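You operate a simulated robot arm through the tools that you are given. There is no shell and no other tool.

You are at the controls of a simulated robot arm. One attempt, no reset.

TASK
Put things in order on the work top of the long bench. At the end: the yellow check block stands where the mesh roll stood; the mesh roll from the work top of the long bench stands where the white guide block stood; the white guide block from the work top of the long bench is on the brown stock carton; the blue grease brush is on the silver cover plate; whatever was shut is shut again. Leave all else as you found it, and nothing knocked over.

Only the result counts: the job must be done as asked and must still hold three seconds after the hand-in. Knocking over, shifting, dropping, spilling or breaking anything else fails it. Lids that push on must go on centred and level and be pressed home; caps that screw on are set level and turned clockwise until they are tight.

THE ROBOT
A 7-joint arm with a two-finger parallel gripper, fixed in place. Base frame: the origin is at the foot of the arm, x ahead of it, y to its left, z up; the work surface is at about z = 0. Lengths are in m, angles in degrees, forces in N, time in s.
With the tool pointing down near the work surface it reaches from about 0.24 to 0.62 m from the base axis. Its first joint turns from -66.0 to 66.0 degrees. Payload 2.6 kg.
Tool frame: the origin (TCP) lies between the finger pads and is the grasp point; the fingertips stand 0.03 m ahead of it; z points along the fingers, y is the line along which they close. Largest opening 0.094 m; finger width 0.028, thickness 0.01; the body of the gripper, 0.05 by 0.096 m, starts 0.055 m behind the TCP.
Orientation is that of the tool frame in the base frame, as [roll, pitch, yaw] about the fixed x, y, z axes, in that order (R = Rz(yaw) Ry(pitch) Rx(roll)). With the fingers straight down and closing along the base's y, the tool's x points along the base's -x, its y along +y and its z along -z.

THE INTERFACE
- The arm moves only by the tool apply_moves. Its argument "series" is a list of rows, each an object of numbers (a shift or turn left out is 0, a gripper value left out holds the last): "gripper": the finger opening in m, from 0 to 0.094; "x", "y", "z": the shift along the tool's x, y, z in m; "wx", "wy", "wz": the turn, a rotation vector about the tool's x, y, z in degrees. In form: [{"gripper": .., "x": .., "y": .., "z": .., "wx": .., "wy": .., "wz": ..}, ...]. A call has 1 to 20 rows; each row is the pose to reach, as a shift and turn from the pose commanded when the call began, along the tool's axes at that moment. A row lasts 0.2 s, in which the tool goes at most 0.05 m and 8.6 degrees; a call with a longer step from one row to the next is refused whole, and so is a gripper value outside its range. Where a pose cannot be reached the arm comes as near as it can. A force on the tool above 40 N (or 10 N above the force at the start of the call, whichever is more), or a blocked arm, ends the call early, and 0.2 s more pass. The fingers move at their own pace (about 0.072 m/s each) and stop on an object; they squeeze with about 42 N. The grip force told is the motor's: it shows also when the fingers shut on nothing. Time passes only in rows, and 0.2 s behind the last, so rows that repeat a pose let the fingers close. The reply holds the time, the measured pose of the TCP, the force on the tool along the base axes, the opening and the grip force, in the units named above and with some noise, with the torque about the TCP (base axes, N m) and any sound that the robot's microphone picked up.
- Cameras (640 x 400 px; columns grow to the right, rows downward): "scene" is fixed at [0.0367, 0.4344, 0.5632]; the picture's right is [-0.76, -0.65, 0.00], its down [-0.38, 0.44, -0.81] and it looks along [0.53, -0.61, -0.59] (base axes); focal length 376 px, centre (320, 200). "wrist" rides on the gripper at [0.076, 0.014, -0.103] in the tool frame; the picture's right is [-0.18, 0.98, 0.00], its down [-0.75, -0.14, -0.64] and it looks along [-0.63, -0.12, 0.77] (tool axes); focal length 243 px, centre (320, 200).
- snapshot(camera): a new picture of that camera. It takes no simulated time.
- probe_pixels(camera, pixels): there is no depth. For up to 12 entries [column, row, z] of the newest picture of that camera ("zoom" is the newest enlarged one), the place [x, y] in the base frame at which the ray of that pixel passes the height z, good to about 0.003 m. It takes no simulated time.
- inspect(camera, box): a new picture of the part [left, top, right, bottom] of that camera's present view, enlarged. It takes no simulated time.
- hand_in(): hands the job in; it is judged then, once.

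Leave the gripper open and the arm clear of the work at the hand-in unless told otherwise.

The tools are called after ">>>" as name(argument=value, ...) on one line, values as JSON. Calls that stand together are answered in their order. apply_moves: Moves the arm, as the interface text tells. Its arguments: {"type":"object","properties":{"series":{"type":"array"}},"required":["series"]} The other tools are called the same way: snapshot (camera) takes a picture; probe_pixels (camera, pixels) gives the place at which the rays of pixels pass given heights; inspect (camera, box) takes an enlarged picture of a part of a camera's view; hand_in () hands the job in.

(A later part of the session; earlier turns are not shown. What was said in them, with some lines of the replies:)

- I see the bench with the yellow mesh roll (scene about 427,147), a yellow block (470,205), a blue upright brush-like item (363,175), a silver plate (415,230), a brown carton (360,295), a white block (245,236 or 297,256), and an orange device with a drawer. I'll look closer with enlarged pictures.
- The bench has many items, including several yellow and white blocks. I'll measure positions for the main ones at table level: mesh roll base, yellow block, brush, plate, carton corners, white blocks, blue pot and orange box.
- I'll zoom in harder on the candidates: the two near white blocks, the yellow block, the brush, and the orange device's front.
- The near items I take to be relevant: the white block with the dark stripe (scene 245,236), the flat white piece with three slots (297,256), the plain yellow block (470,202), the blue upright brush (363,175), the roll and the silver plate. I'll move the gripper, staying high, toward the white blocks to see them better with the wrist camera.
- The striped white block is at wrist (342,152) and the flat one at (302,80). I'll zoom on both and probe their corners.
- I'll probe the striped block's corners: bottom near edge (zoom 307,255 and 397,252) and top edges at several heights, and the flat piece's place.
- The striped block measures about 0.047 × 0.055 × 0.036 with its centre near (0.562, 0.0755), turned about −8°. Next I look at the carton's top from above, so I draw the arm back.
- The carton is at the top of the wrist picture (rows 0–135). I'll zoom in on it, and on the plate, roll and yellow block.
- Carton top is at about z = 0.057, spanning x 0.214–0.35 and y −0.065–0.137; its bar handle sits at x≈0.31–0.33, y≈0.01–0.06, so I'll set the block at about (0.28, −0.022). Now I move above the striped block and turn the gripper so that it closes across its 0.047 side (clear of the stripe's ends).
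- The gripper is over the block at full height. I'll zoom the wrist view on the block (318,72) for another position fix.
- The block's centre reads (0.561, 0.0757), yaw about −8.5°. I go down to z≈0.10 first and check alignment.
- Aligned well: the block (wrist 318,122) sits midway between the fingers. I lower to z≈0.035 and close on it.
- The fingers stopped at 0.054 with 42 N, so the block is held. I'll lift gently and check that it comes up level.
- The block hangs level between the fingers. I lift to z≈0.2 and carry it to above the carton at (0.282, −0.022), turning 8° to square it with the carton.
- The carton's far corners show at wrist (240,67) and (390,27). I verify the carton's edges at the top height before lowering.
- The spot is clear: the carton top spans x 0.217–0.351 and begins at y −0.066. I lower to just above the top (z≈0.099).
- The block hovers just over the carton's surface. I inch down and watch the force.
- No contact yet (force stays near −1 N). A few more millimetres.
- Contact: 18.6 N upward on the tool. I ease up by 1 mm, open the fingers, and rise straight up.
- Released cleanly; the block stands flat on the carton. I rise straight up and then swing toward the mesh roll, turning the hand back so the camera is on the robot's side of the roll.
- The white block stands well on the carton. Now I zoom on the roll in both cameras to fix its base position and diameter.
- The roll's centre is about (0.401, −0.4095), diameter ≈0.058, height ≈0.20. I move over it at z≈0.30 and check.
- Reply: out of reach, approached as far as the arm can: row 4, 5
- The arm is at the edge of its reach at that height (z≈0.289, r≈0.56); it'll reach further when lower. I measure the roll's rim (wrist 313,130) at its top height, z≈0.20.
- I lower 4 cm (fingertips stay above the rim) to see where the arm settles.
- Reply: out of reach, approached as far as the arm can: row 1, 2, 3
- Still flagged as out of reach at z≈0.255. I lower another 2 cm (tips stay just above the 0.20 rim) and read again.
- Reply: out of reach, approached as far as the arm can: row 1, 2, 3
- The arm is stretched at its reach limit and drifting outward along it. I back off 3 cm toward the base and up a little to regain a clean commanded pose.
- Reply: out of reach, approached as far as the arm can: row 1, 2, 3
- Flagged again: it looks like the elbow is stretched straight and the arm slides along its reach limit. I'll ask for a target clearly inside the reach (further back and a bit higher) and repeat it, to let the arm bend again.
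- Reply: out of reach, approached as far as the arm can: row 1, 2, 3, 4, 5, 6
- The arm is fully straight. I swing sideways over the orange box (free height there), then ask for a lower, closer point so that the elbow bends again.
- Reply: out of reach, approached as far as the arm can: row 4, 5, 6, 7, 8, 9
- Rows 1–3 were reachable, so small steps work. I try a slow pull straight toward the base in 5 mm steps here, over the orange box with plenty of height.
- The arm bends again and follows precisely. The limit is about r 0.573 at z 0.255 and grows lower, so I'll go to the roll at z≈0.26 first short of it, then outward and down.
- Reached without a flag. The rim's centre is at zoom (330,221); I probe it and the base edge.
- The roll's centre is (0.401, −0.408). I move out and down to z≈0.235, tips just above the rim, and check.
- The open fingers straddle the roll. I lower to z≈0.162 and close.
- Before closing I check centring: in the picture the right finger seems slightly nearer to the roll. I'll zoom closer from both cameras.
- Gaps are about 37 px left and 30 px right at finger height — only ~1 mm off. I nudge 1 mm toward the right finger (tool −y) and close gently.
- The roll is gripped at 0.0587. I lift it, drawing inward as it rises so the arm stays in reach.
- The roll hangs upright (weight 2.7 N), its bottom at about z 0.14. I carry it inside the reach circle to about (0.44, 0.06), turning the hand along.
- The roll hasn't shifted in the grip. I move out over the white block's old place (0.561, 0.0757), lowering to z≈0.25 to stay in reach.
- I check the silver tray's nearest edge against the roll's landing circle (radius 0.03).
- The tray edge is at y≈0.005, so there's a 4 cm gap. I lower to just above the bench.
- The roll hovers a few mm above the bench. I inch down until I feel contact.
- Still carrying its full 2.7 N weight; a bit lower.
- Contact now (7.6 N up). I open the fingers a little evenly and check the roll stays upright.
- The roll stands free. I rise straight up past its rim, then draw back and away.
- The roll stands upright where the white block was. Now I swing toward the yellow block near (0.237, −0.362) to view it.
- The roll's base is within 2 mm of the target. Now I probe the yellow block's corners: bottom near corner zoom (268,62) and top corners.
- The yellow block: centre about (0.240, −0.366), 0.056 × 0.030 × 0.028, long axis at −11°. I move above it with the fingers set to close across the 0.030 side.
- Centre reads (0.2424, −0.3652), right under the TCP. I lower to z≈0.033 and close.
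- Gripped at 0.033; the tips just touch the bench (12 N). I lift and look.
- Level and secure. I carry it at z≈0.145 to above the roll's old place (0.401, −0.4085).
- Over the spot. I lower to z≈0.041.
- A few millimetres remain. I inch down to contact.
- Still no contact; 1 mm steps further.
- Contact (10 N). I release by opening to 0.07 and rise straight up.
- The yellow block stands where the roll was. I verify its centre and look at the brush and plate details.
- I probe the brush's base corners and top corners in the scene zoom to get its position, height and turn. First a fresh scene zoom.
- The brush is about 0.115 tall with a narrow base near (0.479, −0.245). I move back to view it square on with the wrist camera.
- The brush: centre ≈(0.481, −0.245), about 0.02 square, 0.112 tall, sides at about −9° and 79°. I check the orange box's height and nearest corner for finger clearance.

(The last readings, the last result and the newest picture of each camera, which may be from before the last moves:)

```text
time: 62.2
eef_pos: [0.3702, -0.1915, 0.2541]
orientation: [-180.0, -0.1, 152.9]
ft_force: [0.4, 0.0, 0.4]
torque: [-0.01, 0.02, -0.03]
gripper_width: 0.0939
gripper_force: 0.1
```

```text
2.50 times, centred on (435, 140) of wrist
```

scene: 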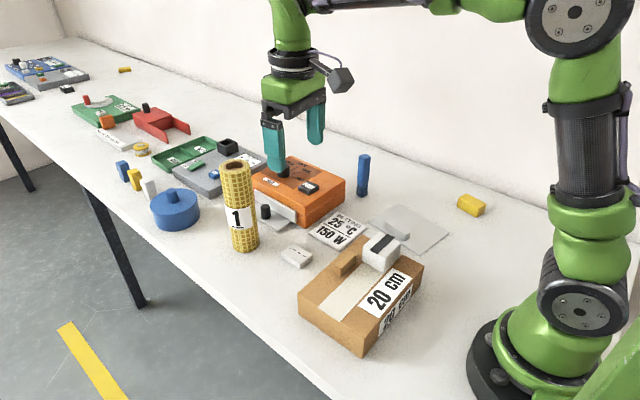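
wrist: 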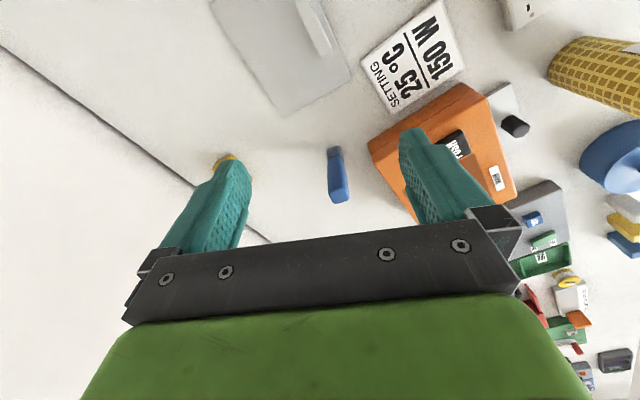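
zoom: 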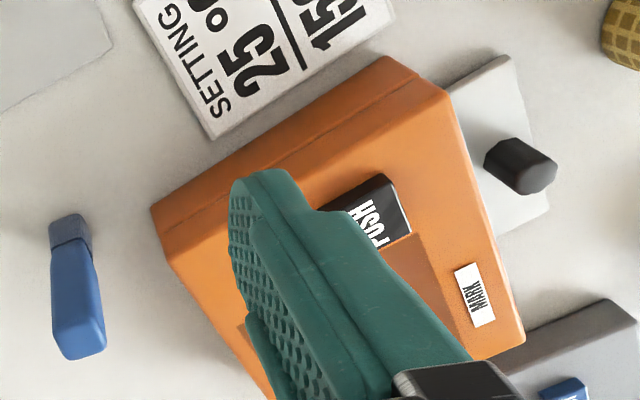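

>>> probe_pixels(camera="scene", pixels=[[345, 201.6, 0], [345.4, 181, 0.05], [345.4, 181, 0.06], [345.4, 181, 0.07]])

>>> probe_pixels(camera="zoom", pixels=[[152, 208, 0], [165, 256, 0.05], [165, 256, 0.06], [165, 256, 0.07]])

```text
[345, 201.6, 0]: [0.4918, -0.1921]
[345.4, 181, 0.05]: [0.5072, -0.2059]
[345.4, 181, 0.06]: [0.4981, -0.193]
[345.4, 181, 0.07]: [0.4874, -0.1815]
```

```text
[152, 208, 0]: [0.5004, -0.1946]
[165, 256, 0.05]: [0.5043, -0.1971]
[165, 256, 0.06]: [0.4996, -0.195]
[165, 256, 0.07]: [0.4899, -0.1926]
```

Box height is 0.06 with its corner at (0.498, −0.194), so tips at z≥0.065 are clear. I move above the brush at z≈0.175 with the fingers to close along its 79° side, opened to 0.06.

>>> apply_moves(series=[{"gripper": 0.06, "x": -0.0308, "y": 0.0007, "z": 0.02, "wz": -4}, {"x": -0.0615, "y": 0.0015, "z": 0.04, "wz": -8}, {"x": -0.0923, "y": 0.0022, "z": 0.06, "wz": -12}, {"x": -0.123, "y": 0.0029, "z": 0.079, "wz": -16}, {"x": -0.123, "y": 0.0029, "z": 0.079, "wz": -16}])

>>> snapshot(camera="wrist")

>>> inspect(camera="scene", box=[310, 90, 430, 210])

```text
time: 63.4
eef_pos: [0.4806, -0.2441, 0.1743]
orientation: [180.0, 0.1, 169.2]
ft_force: [0.5, -0.5, 0.0]
torque: [-0.01, 0.01, 0.01]
gripper_width: 0.06
gripper_force: 0.0
```

```text
taken
```

wrist: 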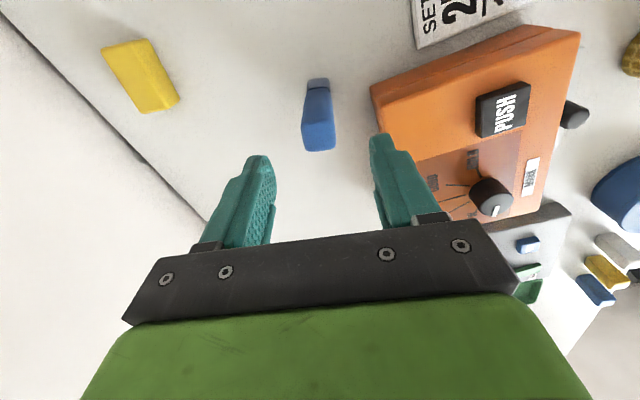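

```text
3.33 times, centred on (370, 150) of scene
```

zoom: 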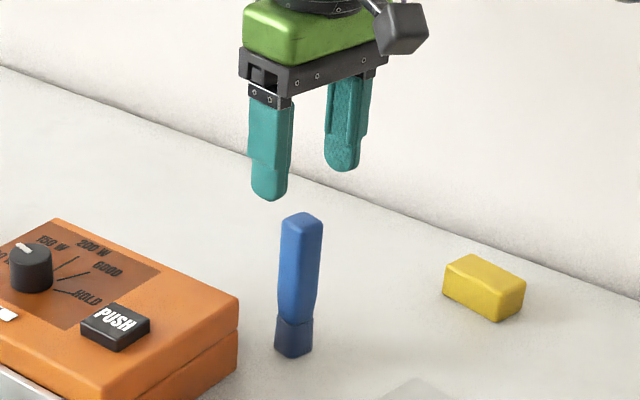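

>>> inspect(camera="wrist", box=[285, 65, 355, 160])

```text
4.21 times, centred on (320, 112) of wrist
```

zoom: 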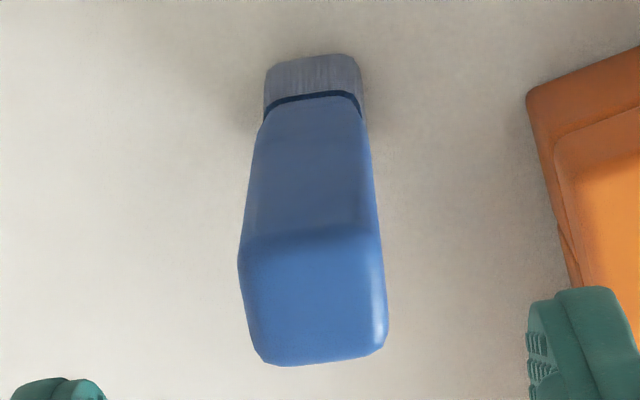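

>>> probe_pixels(camera="zoom", pixels=[[241, 248, 0.112], [374, 230, 0.112], [387, 345, 0.112], [258, 362, 0.112], [265, 75, 0], [357, 58, 0], [264, 120, 0.0], [314, 298, 0.112], [314, 298, 0.108]])

```text
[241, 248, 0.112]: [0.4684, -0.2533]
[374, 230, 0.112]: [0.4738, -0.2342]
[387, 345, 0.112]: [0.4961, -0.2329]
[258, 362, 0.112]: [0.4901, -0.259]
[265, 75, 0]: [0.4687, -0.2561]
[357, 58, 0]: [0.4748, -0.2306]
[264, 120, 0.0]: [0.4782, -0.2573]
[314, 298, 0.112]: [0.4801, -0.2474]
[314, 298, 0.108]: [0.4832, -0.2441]
```

The brush is centred between the fingers (centre 0.482, −0.245). I lower to z≈0.092.

>>> apply_moves(series=[{"gripper": 0.06, "x": -0.001, "y": -0.0005, "z": 0.03}, {"x": -0.001, "y": -0.0005, "z": 0.055}, {"x": -0.001, "y": -0.0005, "z": 0.075}, {"x": -0.001, "y": -0.0005, "z": 0.082}, {"x": -0.001, "y": -0.0005, "z": 0.082}])

>>> inspect(camera="scene", box=[330, 120, 410, 210])

>>> inspect(camera="wrist", box=[220, 80, 440, 250])

```text
time: 64.6
eef_pos: [0.4814, -0.2451, 0.0919]
orientation: [-180.0, 0.0, 169.0]
ft_force: [-0.6, 0.3, -0.5]
torque: [0.03, 0.01, 0.0]
gripper_width: 0.0599
gripper_force: 0.2
```

```text
4.44 times, centred on (370, 165) of scene
```

zoom: 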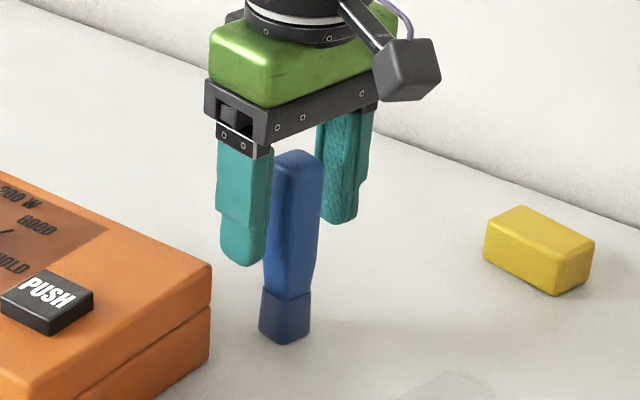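

```text
2.35 times, centred on (330, 165) of wrist
```

zoom: 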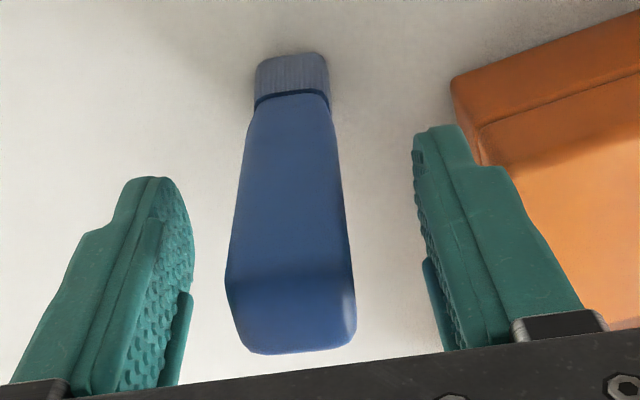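

Brush well between the fingers. I close gently.

>>> apply_moves(series=[{"gripper": 0.045}, {"gripper": 0.035}, {"gripper": 0.028}, {"gripper": 0.024}, {"gripper": 0.015}, {"gripper": 0.012}, {"gripper": 0.012}])

>>> inspect(camera="scene", box=[330, 120, 410, 210])

```text
time: 66.2
eef_pos: [0.4831, -0.2441, 0.0923]
orientation: [-180.0, 0.0, 169.0]
ft_force: [0.0, 0.6, 0.7]
torque: [0.03, 0.06, 0.0]
gripper_width: 0.0245
gripper_force: 42.1
```

```text
4.44 times, centred on (370, 165) of scene
```

zoom: 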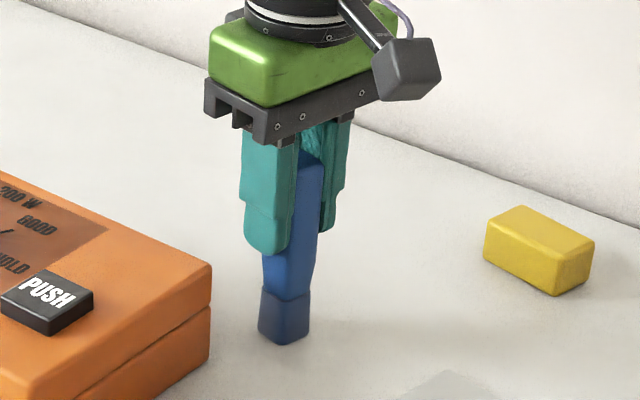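

The brush is held at 0.0245. I lift 7 cm and check that it hangs straight, then probe the plate.

>>> apply_moves(series=[{"gripper": 0.012, "z": -0.005}, {"z": -0.02}, {"z": -0.045}, {"z": -0.07}, {"z": -0.07}])

>>> inspect(camera="scene", box=[320, 90, 420, 210])

>>> snapshot(camera="wrist")

>>> inspect(camera="scene", box=[360, 195, 460, 265])

```text
time: 67.4
eef_pos: [0.4826, -0.2451, 0.1635]
orientation: [180.0, 0.0, 169.0]
ft_force: [-0.3, -0.4, -1.1]
torque: [-0.01, -0.02, 0.0]
gripper_width: 0.0244
gripper_force: 41.8
```

```text
3.33 times, centred on (370, 150) of scene
```

zoom: 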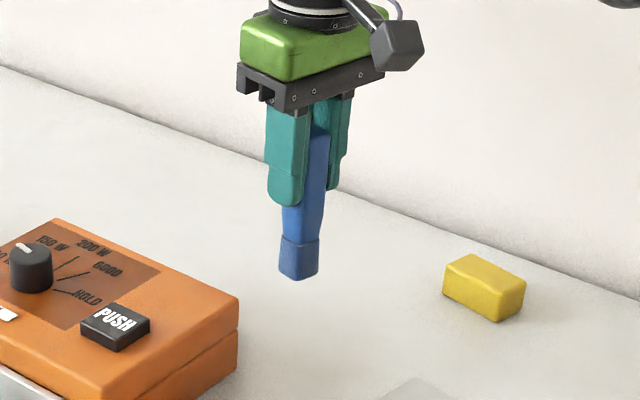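

```text
taken
```

wrist: 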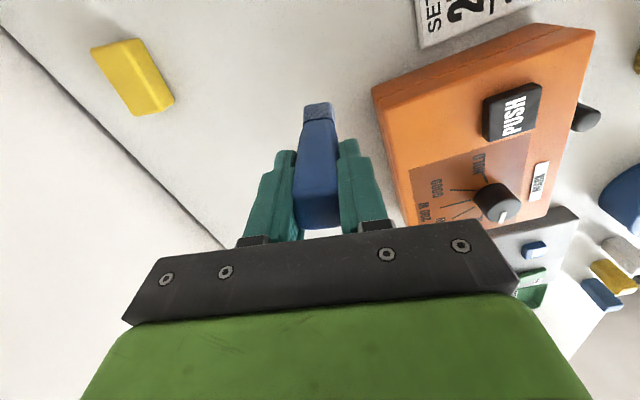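

```text
5.71 times, centred on (410, 230) of scene
```

zoom: 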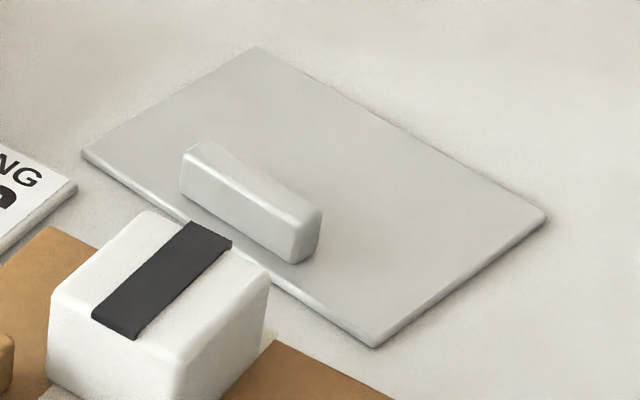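

Brush hangs straight. Plate corners in the zoom: top (255,47), left (82,153), front (373,347), right (546,218); handle from (180,160) to (322,215). I probe them.

>>> probe_pixels(camera="zoom", pixels=[[255, 47, 0.004], [82, 150, 0.004], [373, 345, 0.004], [546, 216, 0.004], [184, 195, 0.004], [294, 262, 0.004], [320, 250, 0.004], [207, 140, 0.02], [183, 152, 0.02], [297, 222, 0.02], [322, 210, 0.02]])

```text
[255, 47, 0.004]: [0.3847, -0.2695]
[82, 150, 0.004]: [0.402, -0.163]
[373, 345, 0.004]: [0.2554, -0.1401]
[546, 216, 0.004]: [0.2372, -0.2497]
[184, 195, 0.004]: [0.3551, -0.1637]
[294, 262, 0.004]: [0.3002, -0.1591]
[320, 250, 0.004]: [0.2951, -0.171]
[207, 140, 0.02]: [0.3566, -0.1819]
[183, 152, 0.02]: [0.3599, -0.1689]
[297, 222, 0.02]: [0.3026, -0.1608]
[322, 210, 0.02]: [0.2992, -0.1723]
```

Plate corners: (0.385,−0.270), (0.402,−0.163), (0.255,−0.140), (0.237,−0.250); handle at about x 0.30–0.36, y −0.16 to −0.18. I'll stand the brush at (0.312, −0.221), in the open area. Carrying it there at this height.

>>> apply_moves(series=[{"gripper": 0.012, "x": 0.0431, "y": -0.002}, {"x": 0.0862, "y": -0.004}, {"x": 0.1292, "y": -0.006}, {"x": 0.1723, "y": -0.0082}, {"x": 0.1723, "y": -0.0082}])

>>> inspect(camera="scene", box=[340, 120, 480, 270])

>>> snapshot(camera="wrist")

```text
time: 68.6
eef_pos: [0.311, -0.2209, 0.1632]
orientation: [-180.0, 0.1, 169.1]
ft_force: [0.1, 0.7, -1.7]
torque: [-0.01, 0.0, 0.0]
gripper_width: 0.0242
gripper_force: 42.0
```

```text
2.67 times, centred on (410, 195) of scene
```

zoom: 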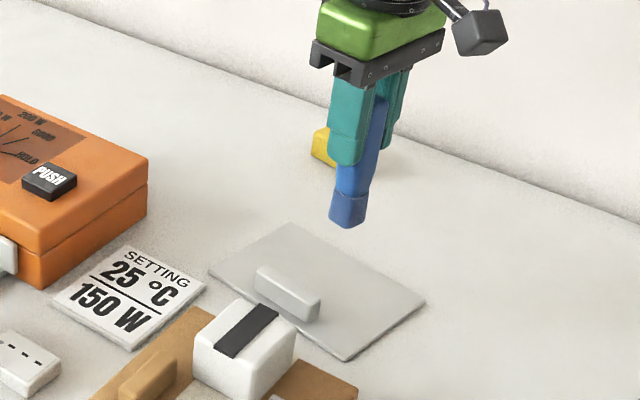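

```text
taken
```

wrist: 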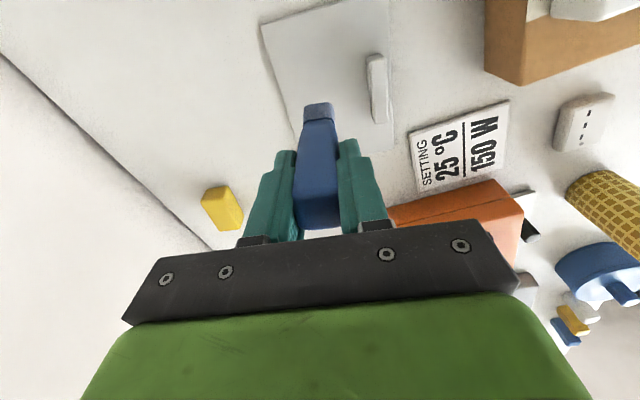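

Over the plate's open area. I lower to about 6 mm above the plate.

>>> apply_moves(series=[{"gripper": 0.012, "z": 0.03}, {"z": 0.05}, {"z": 0.059}, {"z": 0.059}])

>>> inspect(camera="scene", box=[360, 170, 460, 265])

```text
time: 69.6
eef_pos: [0.3103, -0.2202, 0.1031]
orientation: [-180.0, -0.1, 169.0]
ft_force: [0.3, -0.2, -0.9]
torque: [-0.01, -0.01, 0.0]
gripper_width: 0.0245
gripper_force: 41.5
```

```text
4.21 times, centred on (410, 218) of scene
```

zoom: 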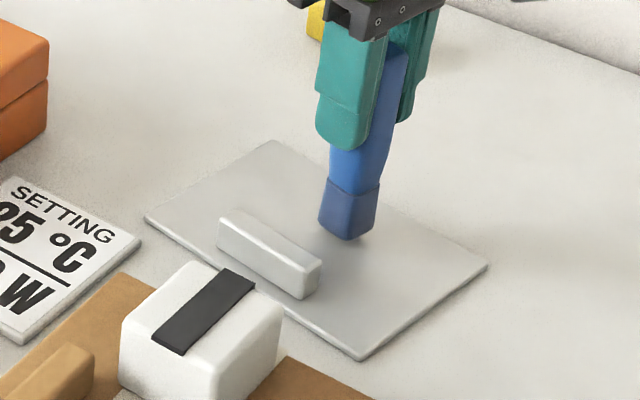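

I inch down, watching the force.

>>> apply_moves(series=[{"gripper": 0.012, "z": 0.001}, {"z": 0.002}, {"z": 0.003}, {"z": 0.004}, {"z": 0.004}])

```text
time: 70.8
eef_pos: [0.3118, -0.2209, 0.0993]
orientation: [179.9, 0.1, 168.9]
ft_force: [0.1, -0.1, 0.0]
torque: [0.01, -0.01, 0.0]
gripper_width: 0.0245
gripper_force: 42.3
```

>>> apply_moves(series=[{"gripper": 0.012, "z": 0.0005}, {"z": 0.001}, {"z": 0.0015}, {"z": 0.0015}])

```text
time: 71.8
eef_pos: [0.3102, -0.2208, 0.0974]
orientation: [180.0, 0.0, 169.0]
ft_force: [0.1, -0.5, -0.5]
torque: [0.0, 0.01, -0.01]
gripper_width: 0.0243
gripper_force: 42.6
```

>>> apply_moves(series=[{"gripper": 0.012, "z": 0.0005}, {"z": 0.001}, {"z": 0.001}])

```text
time: 72.6
eef_pos: [0.3115, -0.2213, 0.0973]
orientation: [-179.9, 0.1, 169.0]
ft_force: [-2.4, 2.4, 15.4]
torque: [0.31, 0.33, -0.02]
gripper_width: 0.0243
gripper_force: 42.6
```

Contact (15 N). I ease up half a millimetre and open the fingers slowly.

>>> apply_moves(series=[{"gripper": 0.012, "z": -0.0006}, {"gripper": 0.02, "z": -0.0006}, {"gripper": 0.0235, "z": -0.0006}, {"gripper": 0.025, "z": -0.0006}, {"gripper": 0.027, "z": -0.0006}, {"gripper": 0.032, "z": -0.0006}, {"gripper": 0.042, "z": -0.0006}, {"gripper": 0.055, "z": -0.0006}, {"gripper": 0.06, "z": -0.0006}])

>>> inspect(camera="scene", box=[360, 150, 460, 265])

>>> snapshot(camera="wrist")

```text
time: 74.6
eef_pos: [0.3109, -0.2195, 0.0977]
orientation: [-180.0, -0.1, 169.1]
ft_force: [-0.2, 0.5, 0.2]
torque: [0.05, 0.04, -0.05]
gripper_width: 0.06
gripper_force: 0.0
```

```text
3.48 times, centred on (410, 208) of scene
```

zoom: 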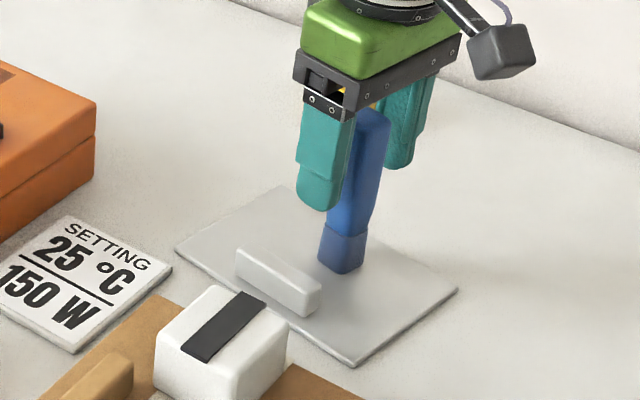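

```text
taken
```

wrist: 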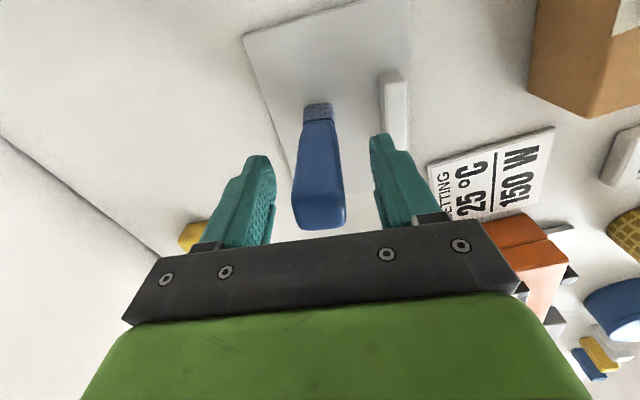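

The brush stands by itself on the plate, clear between the fingers. I rise straight up.

>>> apply_moves(series=[{"gripper": 0.06, "z": -0.015}, {"z": -0.035}, {"z": -0.06}, {"z": -0.09}, {"z": -0.13}, {"z": -0.17}, {"gripper": 0.08, "z": -0.19}, {"gripper": 0.094, "z": -0.19}])

>>> snapshot(camera="scene")

>>> snapshot(camera="wrist")

```text
time: 76.4
eef_pos: [0.3098, -0.2204, 0.2883]
orientation: [-180.0, 0.0, 169.0]
ft_force: [0.6, 1.0, 1.1]
torque: [-0.02, 0.02, 0.0]
gripper_width: 0.0941
gripper_force: 0.0
```

```text
taken
```

scene: 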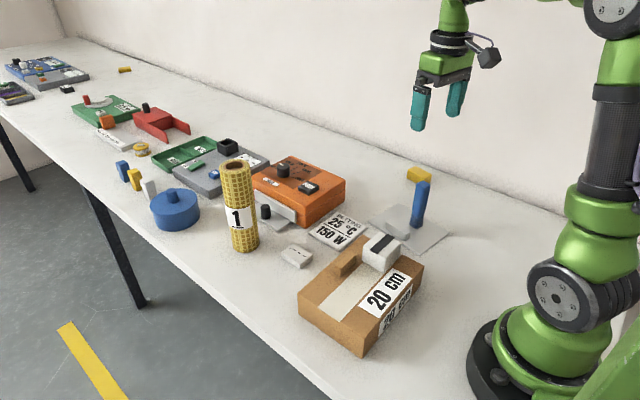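

```text
taken
```

wrist: 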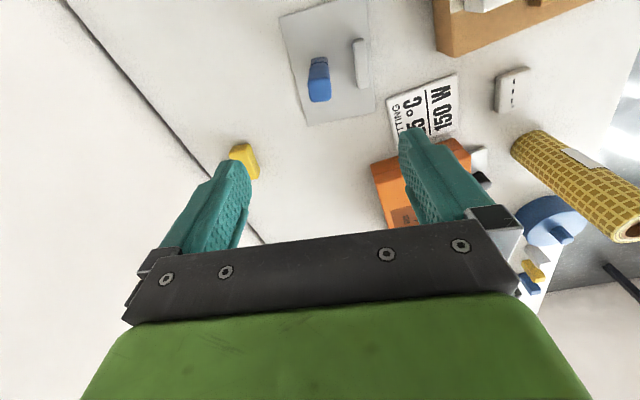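

All four things are placed: brush on the plate (scene 421,205), white block on the carton, roll at the white block's place, yellow block at the roll's place. I return the arm to its starting region, gripper open, and then check everything closely.

>>> apply_moves(series=[{"gripper": 0.094, "x": -0.0199, "y": 0.0347, "wz": -3}, {"x": -0.0398, "y": 0.0694, "wz": -6}, {"x": -0.0597, "y": 0.104, "wz": -9}, {"x": -0.0796, "y": 0.1387, "wz": -11}, {"x": -0.0796, "y": 0.1387, "wz": -11}])

>>> snapshot(camera="scene")

>>> inspect(camera="scene", box=[340, 140, 480, 270])

>>> inspect(camera="scene", box=[200, 145, 340, 275])

>>> inspect(camera="scene", box=[280, 220, 440, 370])

>>> snapshot(camera="wrist")

```text
time: 77.6
eef_pos: [0.4136, -0.0967, 0.288]
orientation: [180.0, 0.0, 180.0]
ft_force: [-0.4, -0.1, 0.4]
torque: [0.0, 0.01, 0.01]
gripper_width: 0.094
gripper_force: 0.0
```

```text
taken
```

scene: 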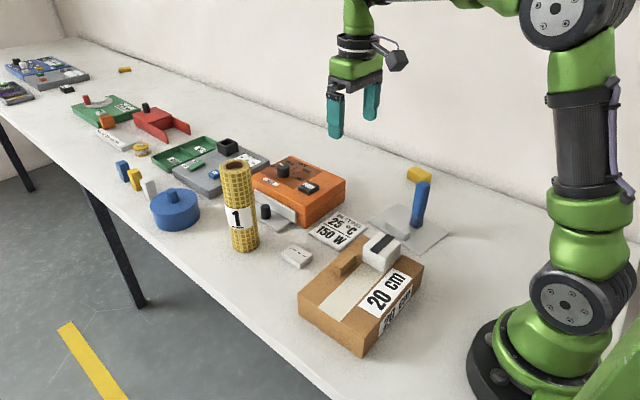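

```text
3.08 times, centred on (410, 205) of scene
```

zoom: 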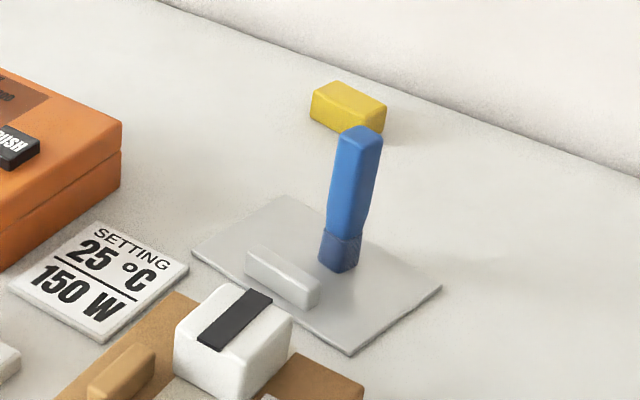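

```text
3.08 times, centred on (270, 210) of scene
```

zoom: 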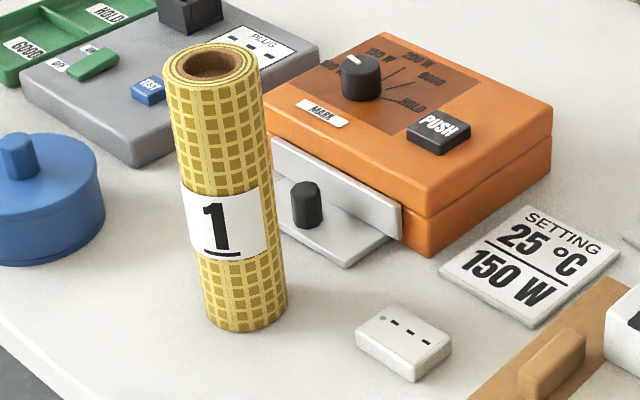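

```text
2.67 times, centred on (360, 295) of scene
```

zoom: 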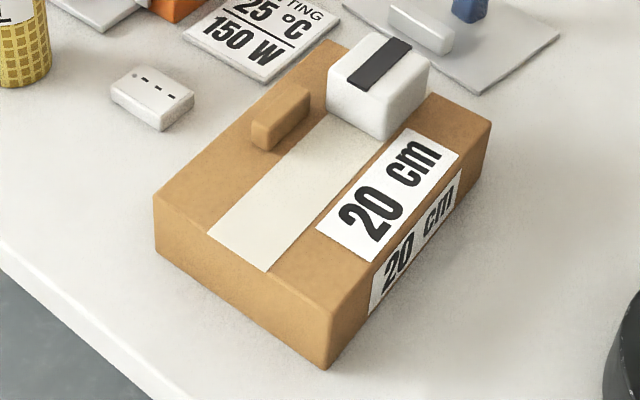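

```text
taken
```

wrist: 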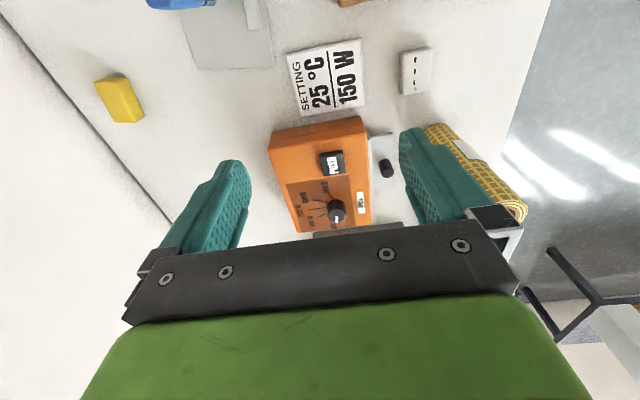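

Everything checks out: the carton and plate corners are in the same pixels as at the start. The white block sits flat on the carton, the brush stands upright on the plate, and the roll and yellow block stand in their new places. Nothing was opened and nothing else moved. The gripper is open and the arm is clear, so I hand in.

>>> hand_in()

```text
The job is handed in.
```

I finished all four moves and handed the job in. At the last check everything was standing, and nothing else had visibly moved.

- **White guide block:** it sits flat on the brown stock carton, beside the bar on top. I took the striped white block to be the guide block. The other white piece within reach, the flat one with three slots, looked like a socket, and I left it alone.
- **Mesh roll:** it stands where the white block stood, within about 2 mm.
- **Yellow check block:** it lies where the roll stood, the same way up as I found it. It is roughly 5 to 8 mm off the roll's old centre; I judged that close enough and did not move it again.
- **Blue grease brush:** it stands upright on the silver cover plate, clear of the handle.

I opened nothing, so nothing needed shutting. In the pictures, the carton and plate had not moved from their starting positions. The arm is back near its starting pose with the gripper open.
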